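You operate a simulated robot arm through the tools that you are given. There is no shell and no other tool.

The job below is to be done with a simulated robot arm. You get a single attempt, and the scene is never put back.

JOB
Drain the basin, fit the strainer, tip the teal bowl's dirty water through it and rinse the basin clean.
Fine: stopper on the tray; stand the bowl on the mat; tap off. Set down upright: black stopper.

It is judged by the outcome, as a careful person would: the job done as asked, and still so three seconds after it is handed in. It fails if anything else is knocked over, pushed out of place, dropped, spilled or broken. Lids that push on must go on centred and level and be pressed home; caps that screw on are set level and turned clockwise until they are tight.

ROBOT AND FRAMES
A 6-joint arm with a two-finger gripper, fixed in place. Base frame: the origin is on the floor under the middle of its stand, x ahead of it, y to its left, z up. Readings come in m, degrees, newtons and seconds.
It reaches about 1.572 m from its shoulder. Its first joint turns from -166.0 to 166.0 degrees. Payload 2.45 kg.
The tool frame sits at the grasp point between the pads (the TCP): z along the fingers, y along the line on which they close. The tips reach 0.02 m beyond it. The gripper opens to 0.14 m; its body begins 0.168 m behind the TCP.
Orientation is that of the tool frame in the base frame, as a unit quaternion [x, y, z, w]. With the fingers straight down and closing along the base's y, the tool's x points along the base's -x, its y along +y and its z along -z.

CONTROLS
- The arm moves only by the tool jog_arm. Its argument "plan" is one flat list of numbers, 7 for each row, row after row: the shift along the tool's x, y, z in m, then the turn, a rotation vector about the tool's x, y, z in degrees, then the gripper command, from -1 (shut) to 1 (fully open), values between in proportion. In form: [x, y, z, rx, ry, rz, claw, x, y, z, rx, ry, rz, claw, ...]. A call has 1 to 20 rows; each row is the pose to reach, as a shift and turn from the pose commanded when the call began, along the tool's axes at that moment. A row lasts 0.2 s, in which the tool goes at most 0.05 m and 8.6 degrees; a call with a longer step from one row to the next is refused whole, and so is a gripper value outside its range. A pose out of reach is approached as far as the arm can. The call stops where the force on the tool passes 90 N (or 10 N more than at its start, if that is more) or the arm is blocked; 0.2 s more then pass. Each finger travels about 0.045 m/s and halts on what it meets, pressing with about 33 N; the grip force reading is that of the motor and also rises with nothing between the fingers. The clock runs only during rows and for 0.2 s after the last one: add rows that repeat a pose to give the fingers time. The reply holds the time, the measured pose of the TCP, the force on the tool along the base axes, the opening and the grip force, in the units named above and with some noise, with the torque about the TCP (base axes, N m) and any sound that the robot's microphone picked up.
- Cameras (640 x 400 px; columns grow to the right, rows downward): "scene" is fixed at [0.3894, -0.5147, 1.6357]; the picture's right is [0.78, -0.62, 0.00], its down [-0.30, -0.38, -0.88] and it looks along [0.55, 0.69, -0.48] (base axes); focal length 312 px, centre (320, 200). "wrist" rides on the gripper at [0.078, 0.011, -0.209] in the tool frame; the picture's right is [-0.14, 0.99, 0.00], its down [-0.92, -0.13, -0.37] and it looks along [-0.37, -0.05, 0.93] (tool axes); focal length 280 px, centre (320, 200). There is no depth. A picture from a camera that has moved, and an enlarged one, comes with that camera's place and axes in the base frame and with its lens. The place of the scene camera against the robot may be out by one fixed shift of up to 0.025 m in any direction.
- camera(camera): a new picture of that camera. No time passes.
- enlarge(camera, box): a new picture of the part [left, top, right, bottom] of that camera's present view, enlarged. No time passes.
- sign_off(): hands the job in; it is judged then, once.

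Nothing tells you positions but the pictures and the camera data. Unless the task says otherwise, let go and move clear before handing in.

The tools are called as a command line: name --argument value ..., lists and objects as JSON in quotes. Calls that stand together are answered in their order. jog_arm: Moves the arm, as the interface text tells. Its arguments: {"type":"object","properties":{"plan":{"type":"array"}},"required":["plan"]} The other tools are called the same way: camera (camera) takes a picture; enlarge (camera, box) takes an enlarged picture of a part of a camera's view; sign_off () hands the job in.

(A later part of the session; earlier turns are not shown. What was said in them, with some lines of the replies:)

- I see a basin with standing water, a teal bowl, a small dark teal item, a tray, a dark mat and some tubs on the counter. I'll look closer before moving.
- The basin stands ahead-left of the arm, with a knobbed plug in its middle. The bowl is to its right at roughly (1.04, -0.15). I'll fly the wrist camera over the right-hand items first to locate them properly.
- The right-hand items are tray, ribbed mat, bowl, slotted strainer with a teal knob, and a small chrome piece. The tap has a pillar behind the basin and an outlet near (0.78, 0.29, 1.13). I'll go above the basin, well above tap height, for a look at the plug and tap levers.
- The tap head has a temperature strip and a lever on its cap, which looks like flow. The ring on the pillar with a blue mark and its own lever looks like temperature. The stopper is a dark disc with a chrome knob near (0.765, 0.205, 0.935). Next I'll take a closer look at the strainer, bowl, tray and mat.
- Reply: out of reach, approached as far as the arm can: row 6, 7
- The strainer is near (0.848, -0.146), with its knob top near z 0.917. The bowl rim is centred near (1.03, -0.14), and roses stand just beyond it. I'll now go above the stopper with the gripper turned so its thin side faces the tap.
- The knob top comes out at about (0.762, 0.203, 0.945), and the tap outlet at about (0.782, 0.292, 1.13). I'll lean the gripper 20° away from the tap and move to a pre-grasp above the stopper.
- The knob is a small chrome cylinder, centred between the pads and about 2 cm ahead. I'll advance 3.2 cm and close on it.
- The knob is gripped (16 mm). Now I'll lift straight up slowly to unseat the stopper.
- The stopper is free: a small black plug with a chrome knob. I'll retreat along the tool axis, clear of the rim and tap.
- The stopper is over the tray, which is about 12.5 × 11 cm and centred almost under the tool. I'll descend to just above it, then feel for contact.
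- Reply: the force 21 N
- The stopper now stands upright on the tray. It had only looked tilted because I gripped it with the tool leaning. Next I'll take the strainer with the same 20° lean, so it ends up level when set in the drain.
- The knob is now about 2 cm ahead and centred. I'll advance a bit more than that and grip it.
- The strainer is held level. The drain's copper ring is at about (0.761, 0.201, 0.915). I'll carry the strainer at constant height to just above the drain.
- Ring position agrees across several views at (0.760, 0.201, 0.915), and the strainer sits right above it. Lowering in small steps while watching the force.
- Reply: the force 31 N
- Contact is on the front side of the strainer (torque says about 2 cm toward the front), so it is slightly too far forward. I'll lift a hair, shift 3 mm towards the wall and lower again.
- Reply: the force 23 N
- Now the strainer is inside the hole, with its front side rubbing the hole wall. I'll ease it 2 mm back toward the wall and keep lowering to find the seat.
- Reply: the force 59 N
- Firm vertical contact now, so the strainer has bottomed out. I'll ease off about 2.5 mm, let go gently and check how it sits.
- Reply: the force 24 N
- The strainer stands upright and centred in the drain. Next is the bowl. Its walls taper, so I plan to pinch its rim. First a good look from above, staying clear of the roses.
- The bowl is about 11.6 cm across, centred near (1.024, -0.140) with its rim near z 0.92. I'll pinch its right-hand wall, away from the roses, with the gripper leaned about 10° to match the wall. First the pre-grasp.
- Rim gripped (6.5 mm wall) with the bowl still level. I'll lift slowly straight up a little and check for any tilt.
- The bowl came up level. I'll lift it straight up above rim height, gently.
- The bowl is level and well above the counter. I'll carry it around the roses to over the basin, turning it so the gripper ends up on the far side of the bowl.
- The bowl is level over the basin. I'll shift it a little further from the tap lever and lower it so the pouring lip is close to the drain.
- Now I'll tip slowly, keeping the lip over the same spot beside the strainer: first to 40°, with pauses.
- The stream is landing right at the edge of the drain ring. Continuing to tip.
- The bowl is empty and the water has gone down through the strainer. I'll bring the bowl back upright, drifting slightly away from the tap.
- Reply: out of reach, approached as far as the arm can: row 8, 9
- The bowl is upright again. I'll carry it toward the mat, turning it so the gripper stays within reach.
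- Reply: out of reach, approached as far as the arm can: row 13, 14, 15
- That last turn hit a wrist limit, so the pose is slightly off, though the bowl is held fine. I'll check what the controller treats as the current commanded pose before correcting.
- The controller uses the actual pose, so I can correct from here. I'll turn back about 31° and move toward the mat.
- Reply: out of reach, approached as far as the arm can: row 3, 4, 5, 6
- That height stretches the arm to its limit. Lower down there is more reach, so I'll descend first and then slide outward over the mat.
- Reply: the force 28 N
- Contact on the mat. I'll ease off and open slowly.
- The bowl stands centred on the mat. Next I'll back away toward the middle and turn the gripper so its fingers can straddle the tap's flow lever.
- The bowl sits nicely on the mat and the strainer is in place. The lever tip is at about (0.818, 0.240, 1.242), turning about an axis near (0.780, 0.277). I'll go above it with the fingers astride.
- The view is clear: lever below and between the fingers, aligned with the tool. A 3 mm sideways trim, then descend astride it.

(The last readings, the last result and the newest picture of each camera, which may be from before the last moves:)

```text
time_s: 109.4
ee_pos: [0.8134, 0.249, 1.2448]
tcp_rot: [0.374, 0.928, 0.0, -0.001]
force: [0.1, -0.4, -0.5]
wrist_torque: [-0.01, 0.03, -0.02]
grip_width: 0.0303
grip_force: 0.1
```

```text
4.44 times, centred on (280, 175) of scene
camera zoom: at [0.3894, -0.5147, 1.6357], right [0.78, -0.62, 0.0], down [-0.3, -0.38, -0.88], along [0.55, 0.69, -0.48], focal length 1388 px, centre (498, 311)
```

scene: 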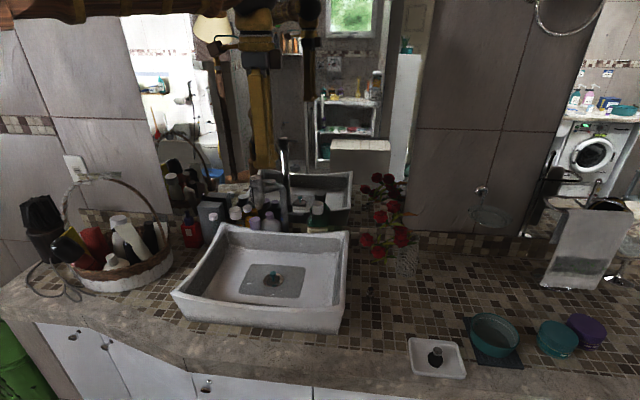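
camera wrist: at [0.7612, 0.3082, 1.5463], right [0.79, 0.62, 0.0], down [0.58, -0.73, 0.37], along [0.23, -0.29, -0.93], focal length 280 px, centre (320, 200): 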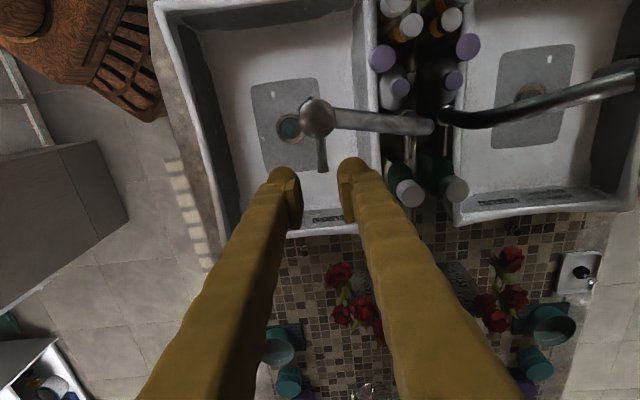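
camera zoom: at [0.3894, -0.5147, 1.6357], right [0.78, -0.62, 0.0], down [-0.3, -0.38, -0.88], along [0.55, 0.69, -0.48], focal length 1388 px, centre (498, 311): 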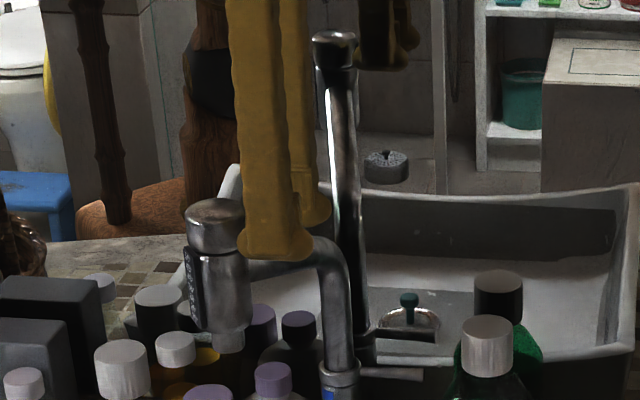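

jog_arm --plan '[0, 0, 0, 0, 0, 0, -0.68, 0, 0, 0, 0, 0, 0, -0.77, 0, 0, 0, 0, 0, 0, -0.77, 0.0002, 0.003, 0, 0, 0, -4, -0.77, 0.0008, 0.006, 0, 0, 0, -8, -0.77, 0.0008, 0.006, 0, 0, 0, -8, -0.77]'

enlarge --camera "wrist" --box '[250, 60, 410, 220]'

camera --camera "scene"

```text
time_s: 110.8
ee_pos: [0.8146, 0.2531, 1.2455]
tcp_rot: [0.308, 0.951, 0.0, -0.001]
force: [-8.6, -6.4, -2.9]
wrist_torque: [-0.02, 0.1, -0.12]
grip_width: 0.0228
grip_force: 5.4
```

```text
2.50 times, centred on (330, 140) of wrist
camera zoom: at [0.7578, 0.3074, 1.4552], right [0.69, 0.72, 0.0], down [0.67, -0.64, 0.37], along [0.26, -0.26, -0.93], focal length 701 px, centre (295, 350)
```

zoom: 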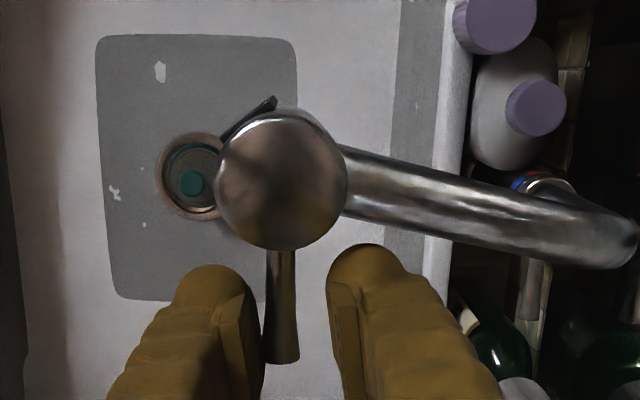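

```text
taken
```

scene: 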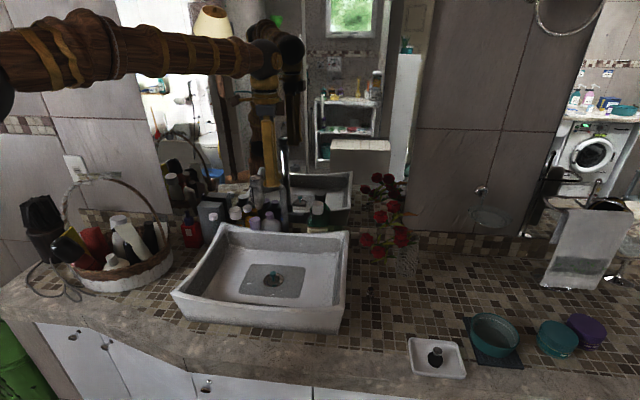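

The lever resists about 10 N counter-clockwise without moving, so that looks like the stop. I'll try the other way (clockwise, towards the front).

jog_arm --plan '[0, -0.0031, 0, 0, 0, 4, -0.7, 0, -0.0061, 0, 0, 0, 8, -0.72, 0.0003, -0.0091, 0, 0, 0, 12, -0.75, 0.0009, -0.0121, 0, 0, 0, 16, -0.77, 0.0016, -0.0151, 0, 0, 0, 20, -0.77, 0.0016, -0.0151, 0, 0, 0, 20, -0.77]'

enlarge --camera "wrist" --box '[250, 60, 410, 220]'

camera --camera "scene"

```text
time_s: 112.2
ee_pos: [0.8061, 0.242, 1.2479]
tcp_rot: [0.469, 0.883, -0.001, 0.0]
force: [0.4, 0.5, 0.6]
wrist_torque: [-0.02, -0.01, -0.04]
grip_width: 0.0161
grip_force: 0.1
```

```text
2.50 times, centred on (330, 140) of wrist
camera zoom: at [0.7702, 0.312, 1.4573], right [0.9, 0.44, 0.0], down [0.41, -0.83, 0.37], along [0.16, -0.33, -0.93], focal length 701 px, centre (295, 350)
```

zoom: 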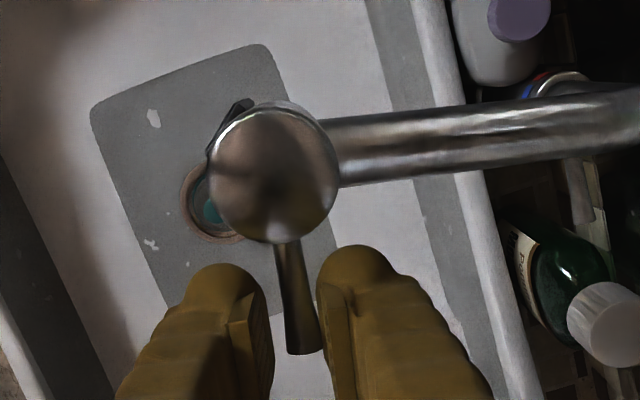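

```text
taken
```

scene: 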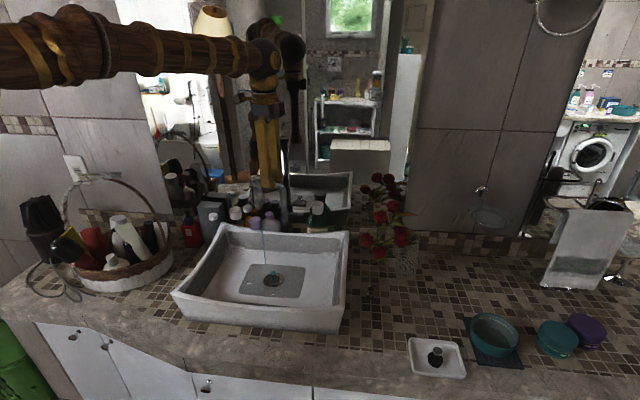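

Clockwise works: a stream has started. I'll open it further and watch the flow.

jog_arm --plan '[0, -0.0031, 0, 0, 0, 4, -0.77, 0, -0.0061, 0, 0, 0, 8, -0.77, 0.0003, -0.0091, 0, 0, 0, 12, -0.77, 0.0009, -0.0121, 0, 0, 0, 16, -0.77, 0.0016, -0.0151, 0, 0, 0, 20, -0.77, 0.0016, -0.0151, 0, 0, 0, 20, -0.77]'

enlarge --camera "wrist" --box '[250, 60, 410, 220]'

enlarge --camera "scene" --box '[160, 180, 360, 340]'

```text
time_s: 113.6
ee_pos: [0.7915, 0.2337, 1.2477]
tcp_rot: [0.615, 0.788, -0.001, -0.001]
force: [0.0, -0.2, 0.4]
wrist_torque: [0.03, -0.03, -0.04]
grip_width: 0.016
grip_force: 0.1
```

```text
2.50 times, centred on (330, 140) of wrist
camera zoom: at [0.783, 0.3128, 1.4558], right [0.99, 0.11, 0.0], down [0.1, -0.92, 0.37], along [0.04, -0.37, -0.93], focal length 701 px, centre (295, 350)
```

zoom: 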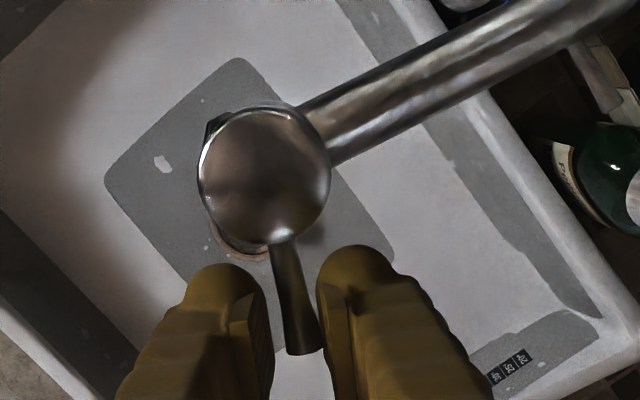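

```text
2.50 times, centred on (260, 260) of scene
camera zoom: at [0.3894, -0.5147, 1.6357], right [0.78, -0.62, 0.0], down [-0.3, -0.38, -0.88], along [0.55, 0.69, -0.48], focal length 781 px, centre (470, 50)
```

zoom: 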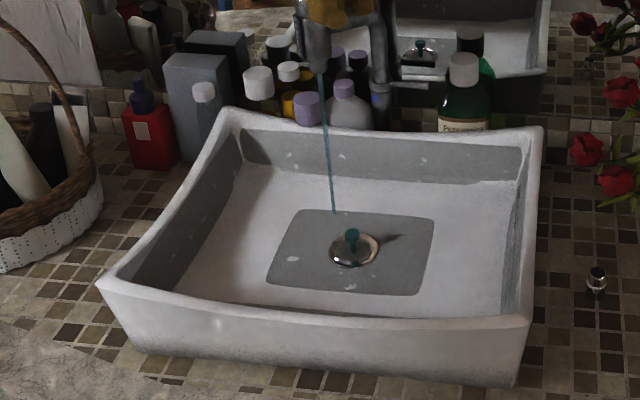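

jog_arm --plan '[0, -0.0031, 0, 0, 0, 4, -0.77, 0, -0.0061, 0, 0, 0, 8, -0.77, 0.0003, -0.0091, 0, 0, 0, 12, -0.77, 0.0009, -0.0121, 0, 0, 0, 16, -0.77, 0.0016, -0.0151, 0, 0, 0, 20, -0.77, 0.0016, -0.0151, 0, 0, 0, 20, -0.77, 0.0016, -0.0151, 0, 0, 0, 20, -0.77, 0.0016, -0.0151, 0, 0, 0, 20, -0.77]'

enlarge --camera "wrist" --box '[250, 60, 410, 220]'

enlarge --camera "scene" --box '[160, 180, 360, 340]'

```text
time_s: 115.4
ee_pos: [0.7793, 0.231, 1.2461]
tcp_rot: [0.743, 0.67, -0.001, 0.0]
force: [0.8, 0.4, 0.0]
wrist_torque: [0.01, 0.05, 0.02]
grip_width: 0.0162
grip_force: 0.0
```

```text
2.50 times, centred on (330, 140) of wrist
camera zoom: at [0.7963, 0.3073, 1.4562], right [0.97, -0.24, 0.0], down [-0.22, -0.9, 0.37], along [-0.09, -0.36, -0.93], focal length 701 px, centre (295, 350)
```

zoom: 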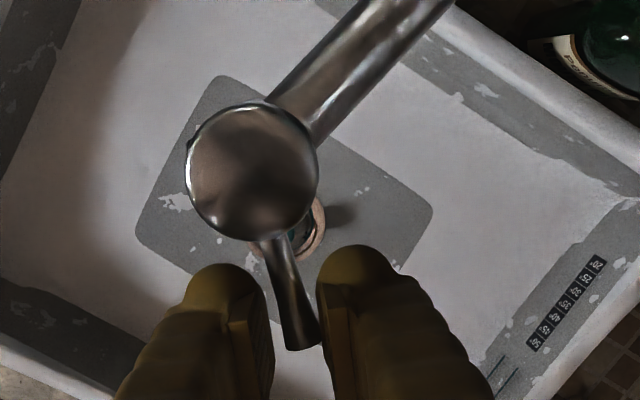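

```text
2.50 times, centred on (260, 260) of scene
camera zoom: at [0.3894, -0.5147, 1.6357], right [0.78, -0.62, 0.0], down [-0.3, -0.38, -0.88], along [0.55, 0.69, -0.48], focal length 781 px, centre (470, 50)
```

zoom: 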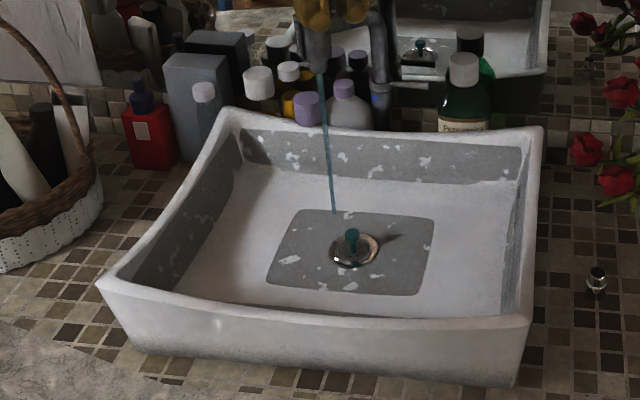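

The grey film on the basin is washing off in patches as the water runs. I'll hold the tap here and let it rinse.

jog_arm --plan '[0, 0, 0, 0, 0, 0, -0.77, 0, 0, 0, 0, 0, 0, -0.77, 0, 0, 0, 0, 0, 0, -0.77, 0, 0, 0, 0, 0, 0, -0.77, 0, 0, 0, 0, 0, 0, -0.77, 0, 0, 0, 0, 0, 0, -0.77, 0, 0, 0, 0, 0, 0, -0.77, 0, 0, 0, 0, 0, 0, -0.77, 0, 0, 0, 0, 0, 0, -0.77, 0, 0, 0, 0, 0, 0, -0.77, 0, 0, 0, 0, 0, 0, -0.77, 0, 0, 0, 0, 0, 0, -0.77, 0, 0, 0, 0, 0, 0, -0.77, 0, 0, 0, 0, 0, 0, -0.77, 0, 0, 0, 0, 0, 0, -0.77, 0, 0, 0, 0, 0, 0, -0.77, 0, 0, 0, 0, 0, 0, -0.77, 0, 0, 0, 0, 0, 0, -0.77, 0, 0, 0, 0, 0, 0, -0.77, 0, 0, 0, 0, 0, 0, -0.77]'

enlarge --camera "scene" --box '[160, 180, 360, 340]'

camera --camera "wrist"

```text
time_s: 119.6
ee_pos: [0.7789, 0.2306, 1.2471]
tcp_rot: [0.742, 0.67, -0.001, 0.0]
force: [0.1, -0.4, 0.3]
wrist_torque: [0.01, -0.01, -0.01]
grip_width: 0.0159
grip_force: 0.2
```

```text
2.50 times, centred on (260, 260) of scene
camera zoom: at [0.3894, -0.5147, 1.6357], right [0.78, -0.62, 0.0], down [-0.3, -0.38, -0.88], along [0.55, 0.69, -0.48], focal length 781 px, centre (470, 50)
```

zoom: 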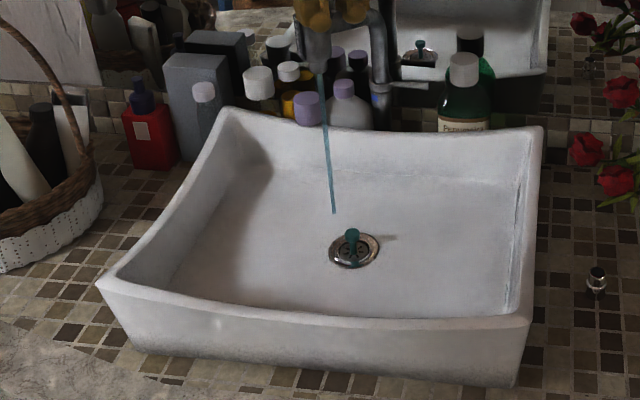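

```text
taken
camera wrist: at [0.7963, 0.3073, 1.4563], right [0.97, -0.24, 0.0], down [-0.22, -0.9, 0.37], along [-0.09, -0.36, -0.93], focal length 280 px, centre (320, 200)
```

wrist: 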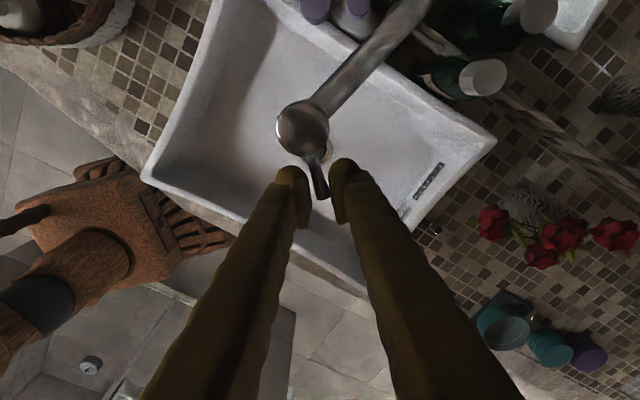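

The basin looks clean now. I'll zoom in to check for leftover film before shutting the tap.

enlarge --camera "scene" --box '[230, 230, 320, 310]'

enlarge --camera "wrist" --box '[140, 0, 500, 300]'

enlarge --camera "scene" --box '[190, 215, 270, 275]'

```text
5.00 times, centred on (275, 270) of scene
camera zoom: at [0.3894, -0.5147, 1.6357], right [0.78, -0.62, 0.0], down [-0.3, -0.38, -0.88], along [0.55, 0.69, -0.48], focal length 1561 px, centre (545, -150)
```

zoom: 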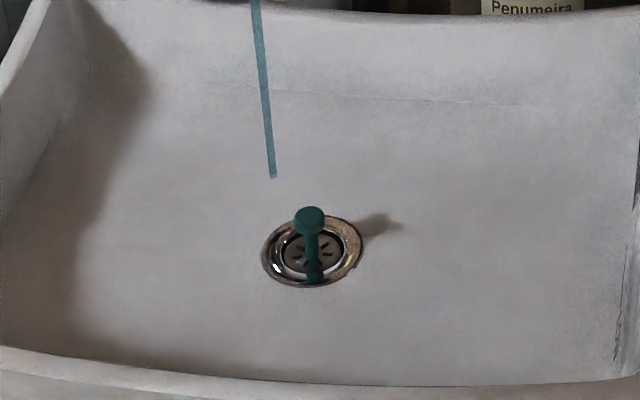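

```text
1.33 times, centred on (320, 150) of wrist
camera zoom: at [0.7963, 0.3073, 1.4563], right [0.97, -0.24, 0.0], down [-0.22, -0.9, 0.37], along [-0.09, -0.36, -0.93], focal length 374 px, centre (320, 267)
```

zoom: 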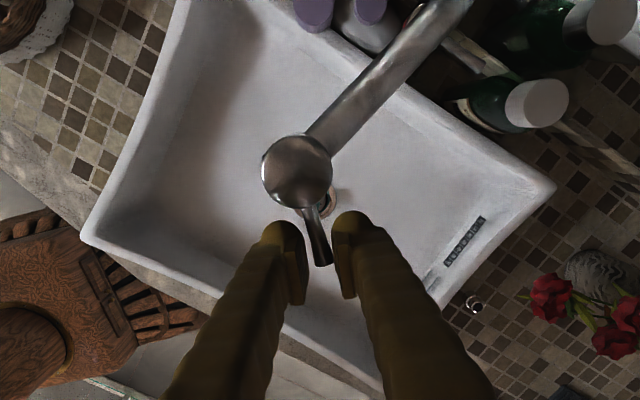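

```text
6.67 times, centred on (230, 245) of scene
camera zoom: at [0.3894, -0.5147, 1.6357], right [0.78, -0.62, 0.0], down [-0.3, -0.38, -0.88], along [0.55, 0.69, -0.48], focal length 2082 px, centre (920, -100)
```

zoom: 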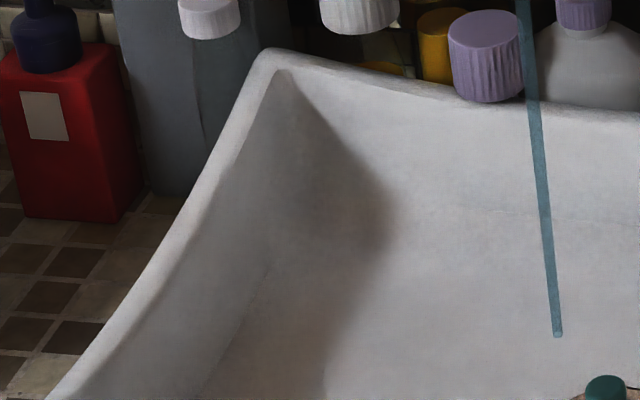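

Basin spotless, and the strainer is sitting level in the drain with its slots visible. I'll run it two seconds more and then swing the lever back to closed.

jog_arm --plan '[0, 0, 0, 0, 0, 0, -0.77, 0, 0, 0, 0, 0, 0, -0.77, 0, 0, 0, 0, 0, 0, -0.77, 0, 0, 0, 0, 0, 0, -0.77, 0, 0, 0, 0, 0, 0, -0.77, 0, 0, 0, 0, 0, 0, -0.77, 0.0003, 0.003, 0, 0, 0, -4, -0.77, 0.0008, 0.006, 0, 0, 0, -8, -0.77, 0.0016, 0.009, 0, 0, 0, -12, -0.77, 0.0025, 0.0119, 0, 0, 0, -16, -0.77, 0.0037, 0.0147, 0, 0, 0, -20, -0.77, 0.005, 0.0174, 0, 0, 0, -24, -0.77, 0.0065, 0.0201, 0, 0, 0, -28, -0.77, 0.0082, 0.0226, 0, 0, 0, -32, -0.77, 0.0101, 0.025, 0, 0, 0, -36, -0.77, 0.0121, 0.0273, 0, 0, 0, -40, -0.77, 0.0143, 0.0294, 0, 0, 0, -44, -0.77, 0.0166, 0.0313, 0, 0, 0, -48, -0.77, 0.0166, 0.0313, 0, 0, 0, -48, -0.77]'

enlarge --camera "wrist" --box '[250, 60, 410, 220]'

enlarge --camera "scene" --box '[160, 180, 360, 340]'

```text
time_s: 123.6
ee_pos: [0.8114, 0.2436, 1.2489]
tcp_rot: [0.405, 0.914, -0.001, -0.001]
force: [-0.1, -0.7, -0.4]
wrist_torque: [0.0, 0.01, 0.02]
grip_width: 0.0162
grip_force: 0.1
```

```text
2.50 times, centred on (330, 140) of wrist
camera zoom: at [0.766, 0.3093, 1.457], right [0.83, 0.56, 0.0], down [0.52, -0.77, 0.37], along [0.21, -0.3, -0.93], focal length 701 px, centre (295, 350)
```

zoom: 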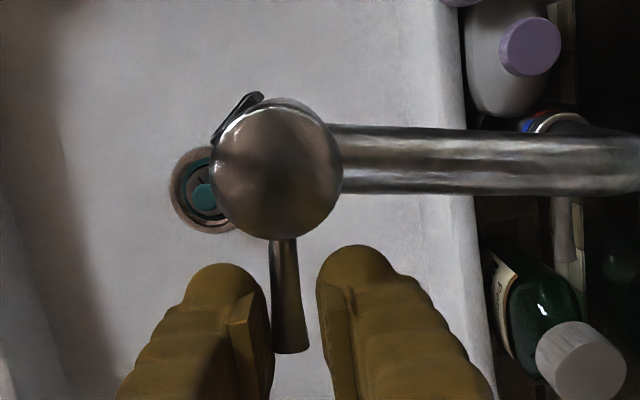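

```text
2.50 times, centred on (260, 260) of scene
camera zoom: at [0.3894, -0.5147, 1.6357], right [0.78, -0.62, 0.0], down [-0.3, -0.38, -0.88], along [0.55, 0.69, -0.48], focal length 781 px, centre (470, 50)
```

zoom: 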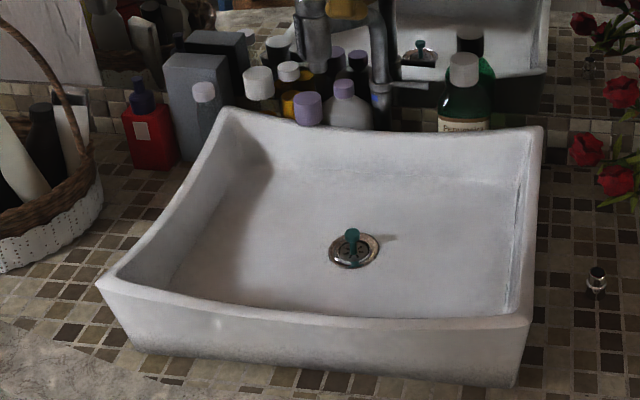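

The stream has stopped, but the lever isn't quite back where it started. I'll push it the last few degrees to its stop.

jog_arm --plan '[0.0001, 0.0015, 0, 0, 0, -2, -0.77, 0.0003, 0.003, 0, 0, 0, -4, -0.77, 0.0005, 0.0045, 0, 0, 0, -6, -0.77, 0.0008, 0.006, 0, 0, 0, -8, -0.77, 0.0008, 0.006, 0, 0, 0, -8, -0.77]'

enlarge --camera "wrist" --box '[250, 60, 410, 220]'

```text
time_s: 124.8
ee_pos: [0.8148, 0.2488, 1.2466]
tcp_rot: [0.341, 0.94, -0.001, -0.001]
force: [-0.5, -2.0, 0.1]
wrist_torque: [0.0, 0.02, -0.01]
grip_width: 0.0175
grip_force: 0.7
```

```text
2.50 times, centred on (330, 140) of wrist
camera zoom: at [0.761, 0.3082, 1.4562], right [0.74, 0.67, 0.0], down [0.63, -0.69, 0.37], along [0.25, -0.27, -0.93], focal length 701 px, centre (295, 350)
```

zoom: 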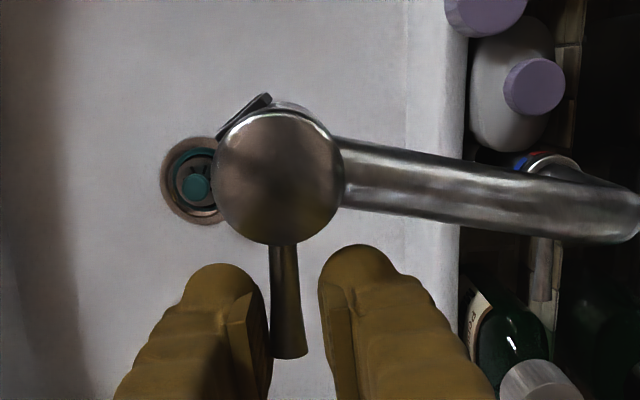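

jog_arm --plan '[0.0001, 0.0015, 0, 0, 0, -2, -0.77, 0.0003, 0.003, 0, 0, 0, -4, -0.77, 0.0003, 0.003, 0, 0, 0, -4, -0.77]'

enlarge --camera "wrist" --box '[250, 60, 410, 220]'

enlarge --camera "scene" --box '[220, 160, 340, 300]'

```text
time_s: 125.6
ee_pos: [0.8152, 0.2517, 1.2469]
tcp_rot: [0.308, 0.951, 0.0, -0.001]
force: [-4.1, -8.5, -3.7]
wrist_torque: [-0.03, 0.05, -0.06]
grip_width: 0.0227
grip_force: 5.3
```

```text
2.50 times, centred on (330, 140) of wrist
camera zoom: at [0.7584, 0.3068, 1.457], right [0.69, 0.72, 0.0], down [0.67, -0.64, 0.37], along [0.27, -0.26, -0.93], focal length 701 px, centre (295, 350)
```

zoom: 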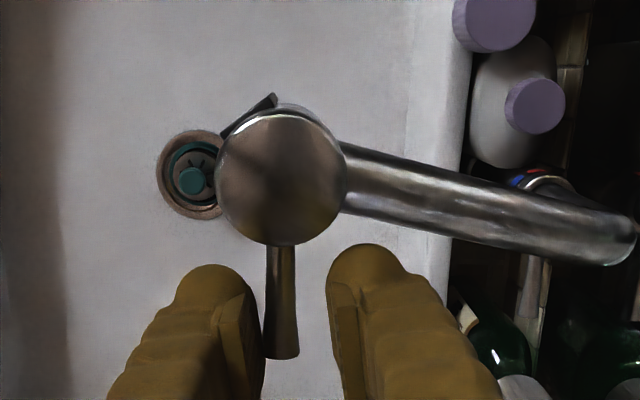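

```text
2.86 times, centred on (280, 230) of scene
camera zoom: at [0.3894, -0.5147, 1.6357], right [0.78, -0.62, 0.0], down [-0.3, -0.38, -0.88], along [0.55, 0.69, -0.48], focal length 892 px, centre (434, 114)
```

zoom: 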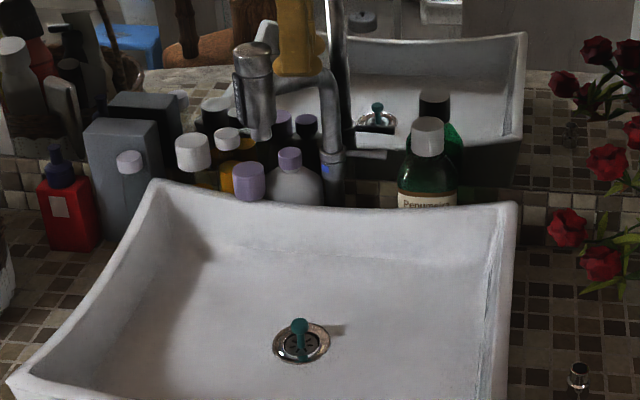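

The lever is hard against its closed stop, as at the start, and no water is running. I'll open the fingers, rise straight up and move clear.

jog_arm --plan '[0, -0.0015, 0, 0, 0, 0, -0.6, 0, -0.003, 0, 0, 0, 0, -0.5, 0, -0.003, 0, 0, 0, 0, -0.5, 0, -0.003, -0.015, 0, 0, 0, -0.5, 0, -0.003, -0.04, 0, 0, 0, -0.5, 0, -0.003, -0.07, 0, 0, 0, -0.5, 0, -0.003, -0.1, 0, 0, 0, -0.5, 0, -0.003, -0.13, 0, 0, 0, -0.5, 0, -0.003, -0.13, 0, 0, 0, -0.5]'

enlarge --camera "wrist" --box '[230, 20, 430, 220]'

camera --camera "scene"

```text
time_s: 127.6
ee_pos: [0.8165, 0.2485, 1.3766]
tcp_rot: [0.309, 0.951, 0.0, -0.001]
force: [-0.6, 0.0, 1.3]
wrist_torque: [0.0, -0.02, 0.0]
grip_width: 0.0348
grip_force: 0.1
```

```text
2.00 times, centred on (330, 120) of wrist
camera zoom: at [0.7584, 0.3027, 1.5863], right [0.69, 0.72, 0.0], down [0.67, -0.64, 0.37], along [0.26, -0.26, -0.93], focal length 561 px, centre (300, 360)
```

zoom: 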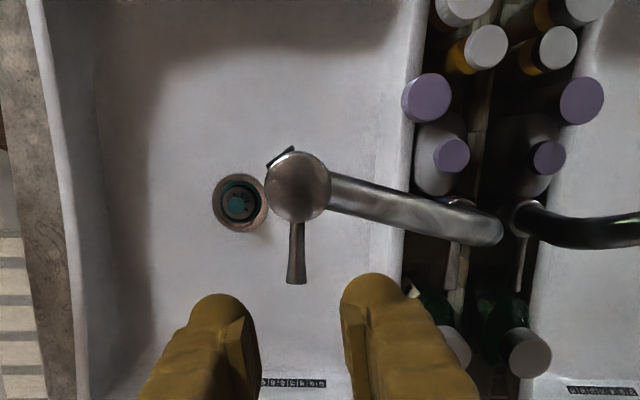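

```text
taken
```

scene: 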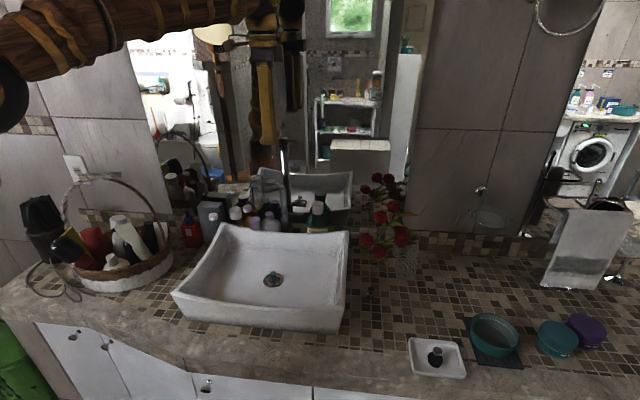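

jog_arm --plan '[0.02, -0.03, -0.01, 0, 0, 0, -0.5, 0.04, -0.06, -0.02, 0, 0, 0, -0.3, 0.06, -0.09, -0.03, 0, 0, 0, -0.1, 0.08, -0.12, -0.04, 0, 0, 0, 0, 0.1, -0.15, -0.05, 0, 0, 0, 0, 0.115, -0.18, -0.06, 0, 0, 0, 0, 0.13, -0.21, -0.06, 0, 0, 0, 0, 0.13, -0.21, -0.06, 0, 0, 0, 0]'

camera --camera "wrist"

enlarge --camera "scene" --box '[250, 255, 300, 295]'

enlarge --camera "scene" --box '[340, 220, 640, 390]'

enlarge --camera "scene" --box '[150, 160, 360, 340]'

```text
time_s: 129.4
ee_pos: [0.5867, 0.1561, 1.4351]
tcp_rot: [0.308, 0.951, 0.0, -0.001]
force: [-1.3, 0.5, -0.4]
wrist_torque: [-0.01, 0.02, -0.03]
grip_width: 0.07
grip_force: 0.0
```

```text
taken
camera wrist: at [0.5295, 0.2111, 1.6441], right [0.69, 0.72, 0.0], down [0.67, -0.64, 0.37], along [0.26, -0.26, -0.93], focal length 280 px, centre (320, 200)
```

wrist: 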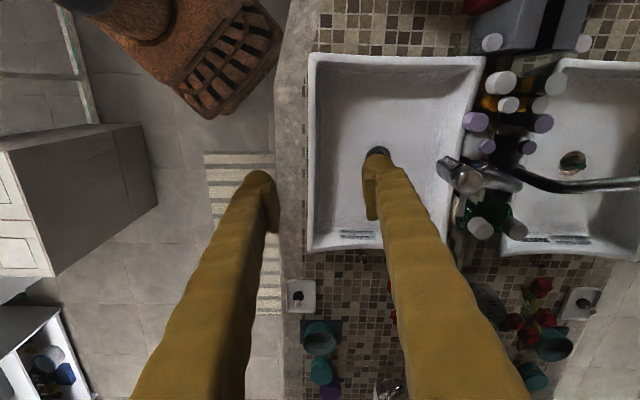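

```text
10.00 times, centred on (275, 275) of scene
camera zoom: at [0.3894, -0.5147, 1.6357], right [0.78, -0.62, 0.0], down [-0.3, -0.38, -0.88], along [0.55, 0.69, -0.48], focal length 3122 px, centre (770, -550)
```

zoom: 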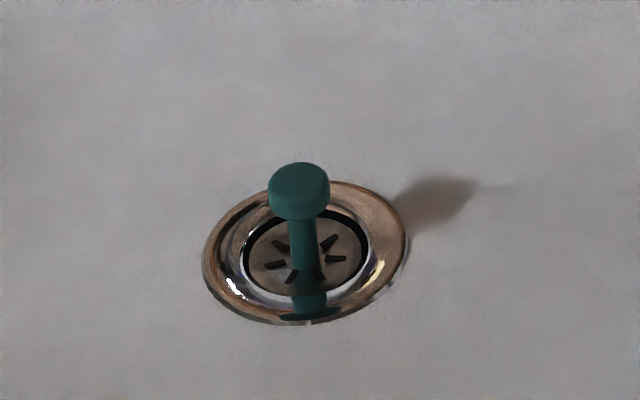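

```text
2.13 times, centred on (490, 305) of scene
camera zoom: at [0.3894, -0.5147, 1.6357], right [0.78, -0.62, 0.0], down [-0.3, -0.38, -0.88], along [0.55, 0.69, -0.48], focal length 666 px, centre (-43, -24)
```

zoom: 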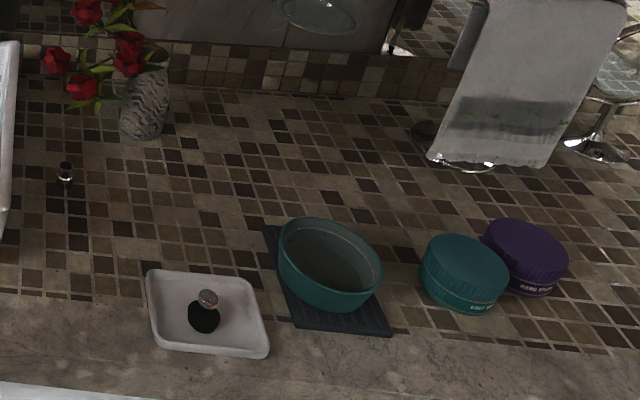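

```text
2.22 times, centred on (255, 250) of scene
camera zoom: at [0.3894, -0.5147, 1.6357], right [0.78, -0.62, 0.0], down [-0.3, -0.38, -0.88], along [0.55, 0.69, -0.48], focal length 694 px, centre (464, 89)
```

zoom: 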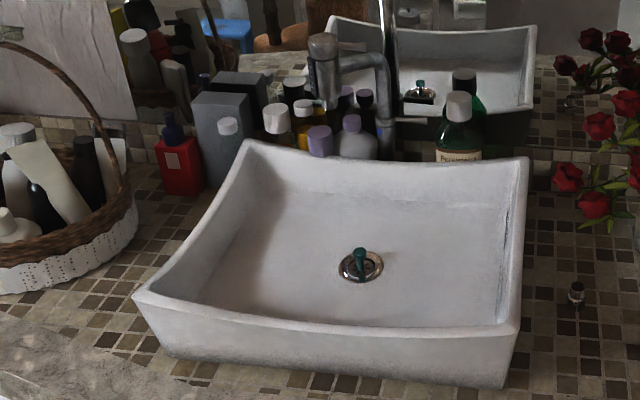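

Everything is where it should be. The basin is drained and rinsed clean, and the strainer is seated in the drain. The stopper stands upright on the tray, the empty bowl is on the mat, and the tap is off. Nothing else has been disturbed and the arm is clear, so I'm handing in.

sign_off

```text
The job is handed in.
```

I drained the basin, fitted the strainer in the drain, and tipped the teal bowl's dirty water through it. I then rinsed the basin until the grey film was gone. The final pictures, taken before I handed in, showed everything in place.

- **Stopper:** the black stopper is standing upright on the tray.
- **Strainer:** it sits level and centred in the drain. It went in with firm downward contact, but I did not press it again after letting go.
- **Bowl:** it is empty and upright, roughly centred on the mat.
- **Tap:** the flow lever is back against its closed stop and no water is running.
- **Everything else:** I saw nothing knocked over, moved or spilled, including the roses beside the bowl. The gripper is empty and the arm is clear of the basin.
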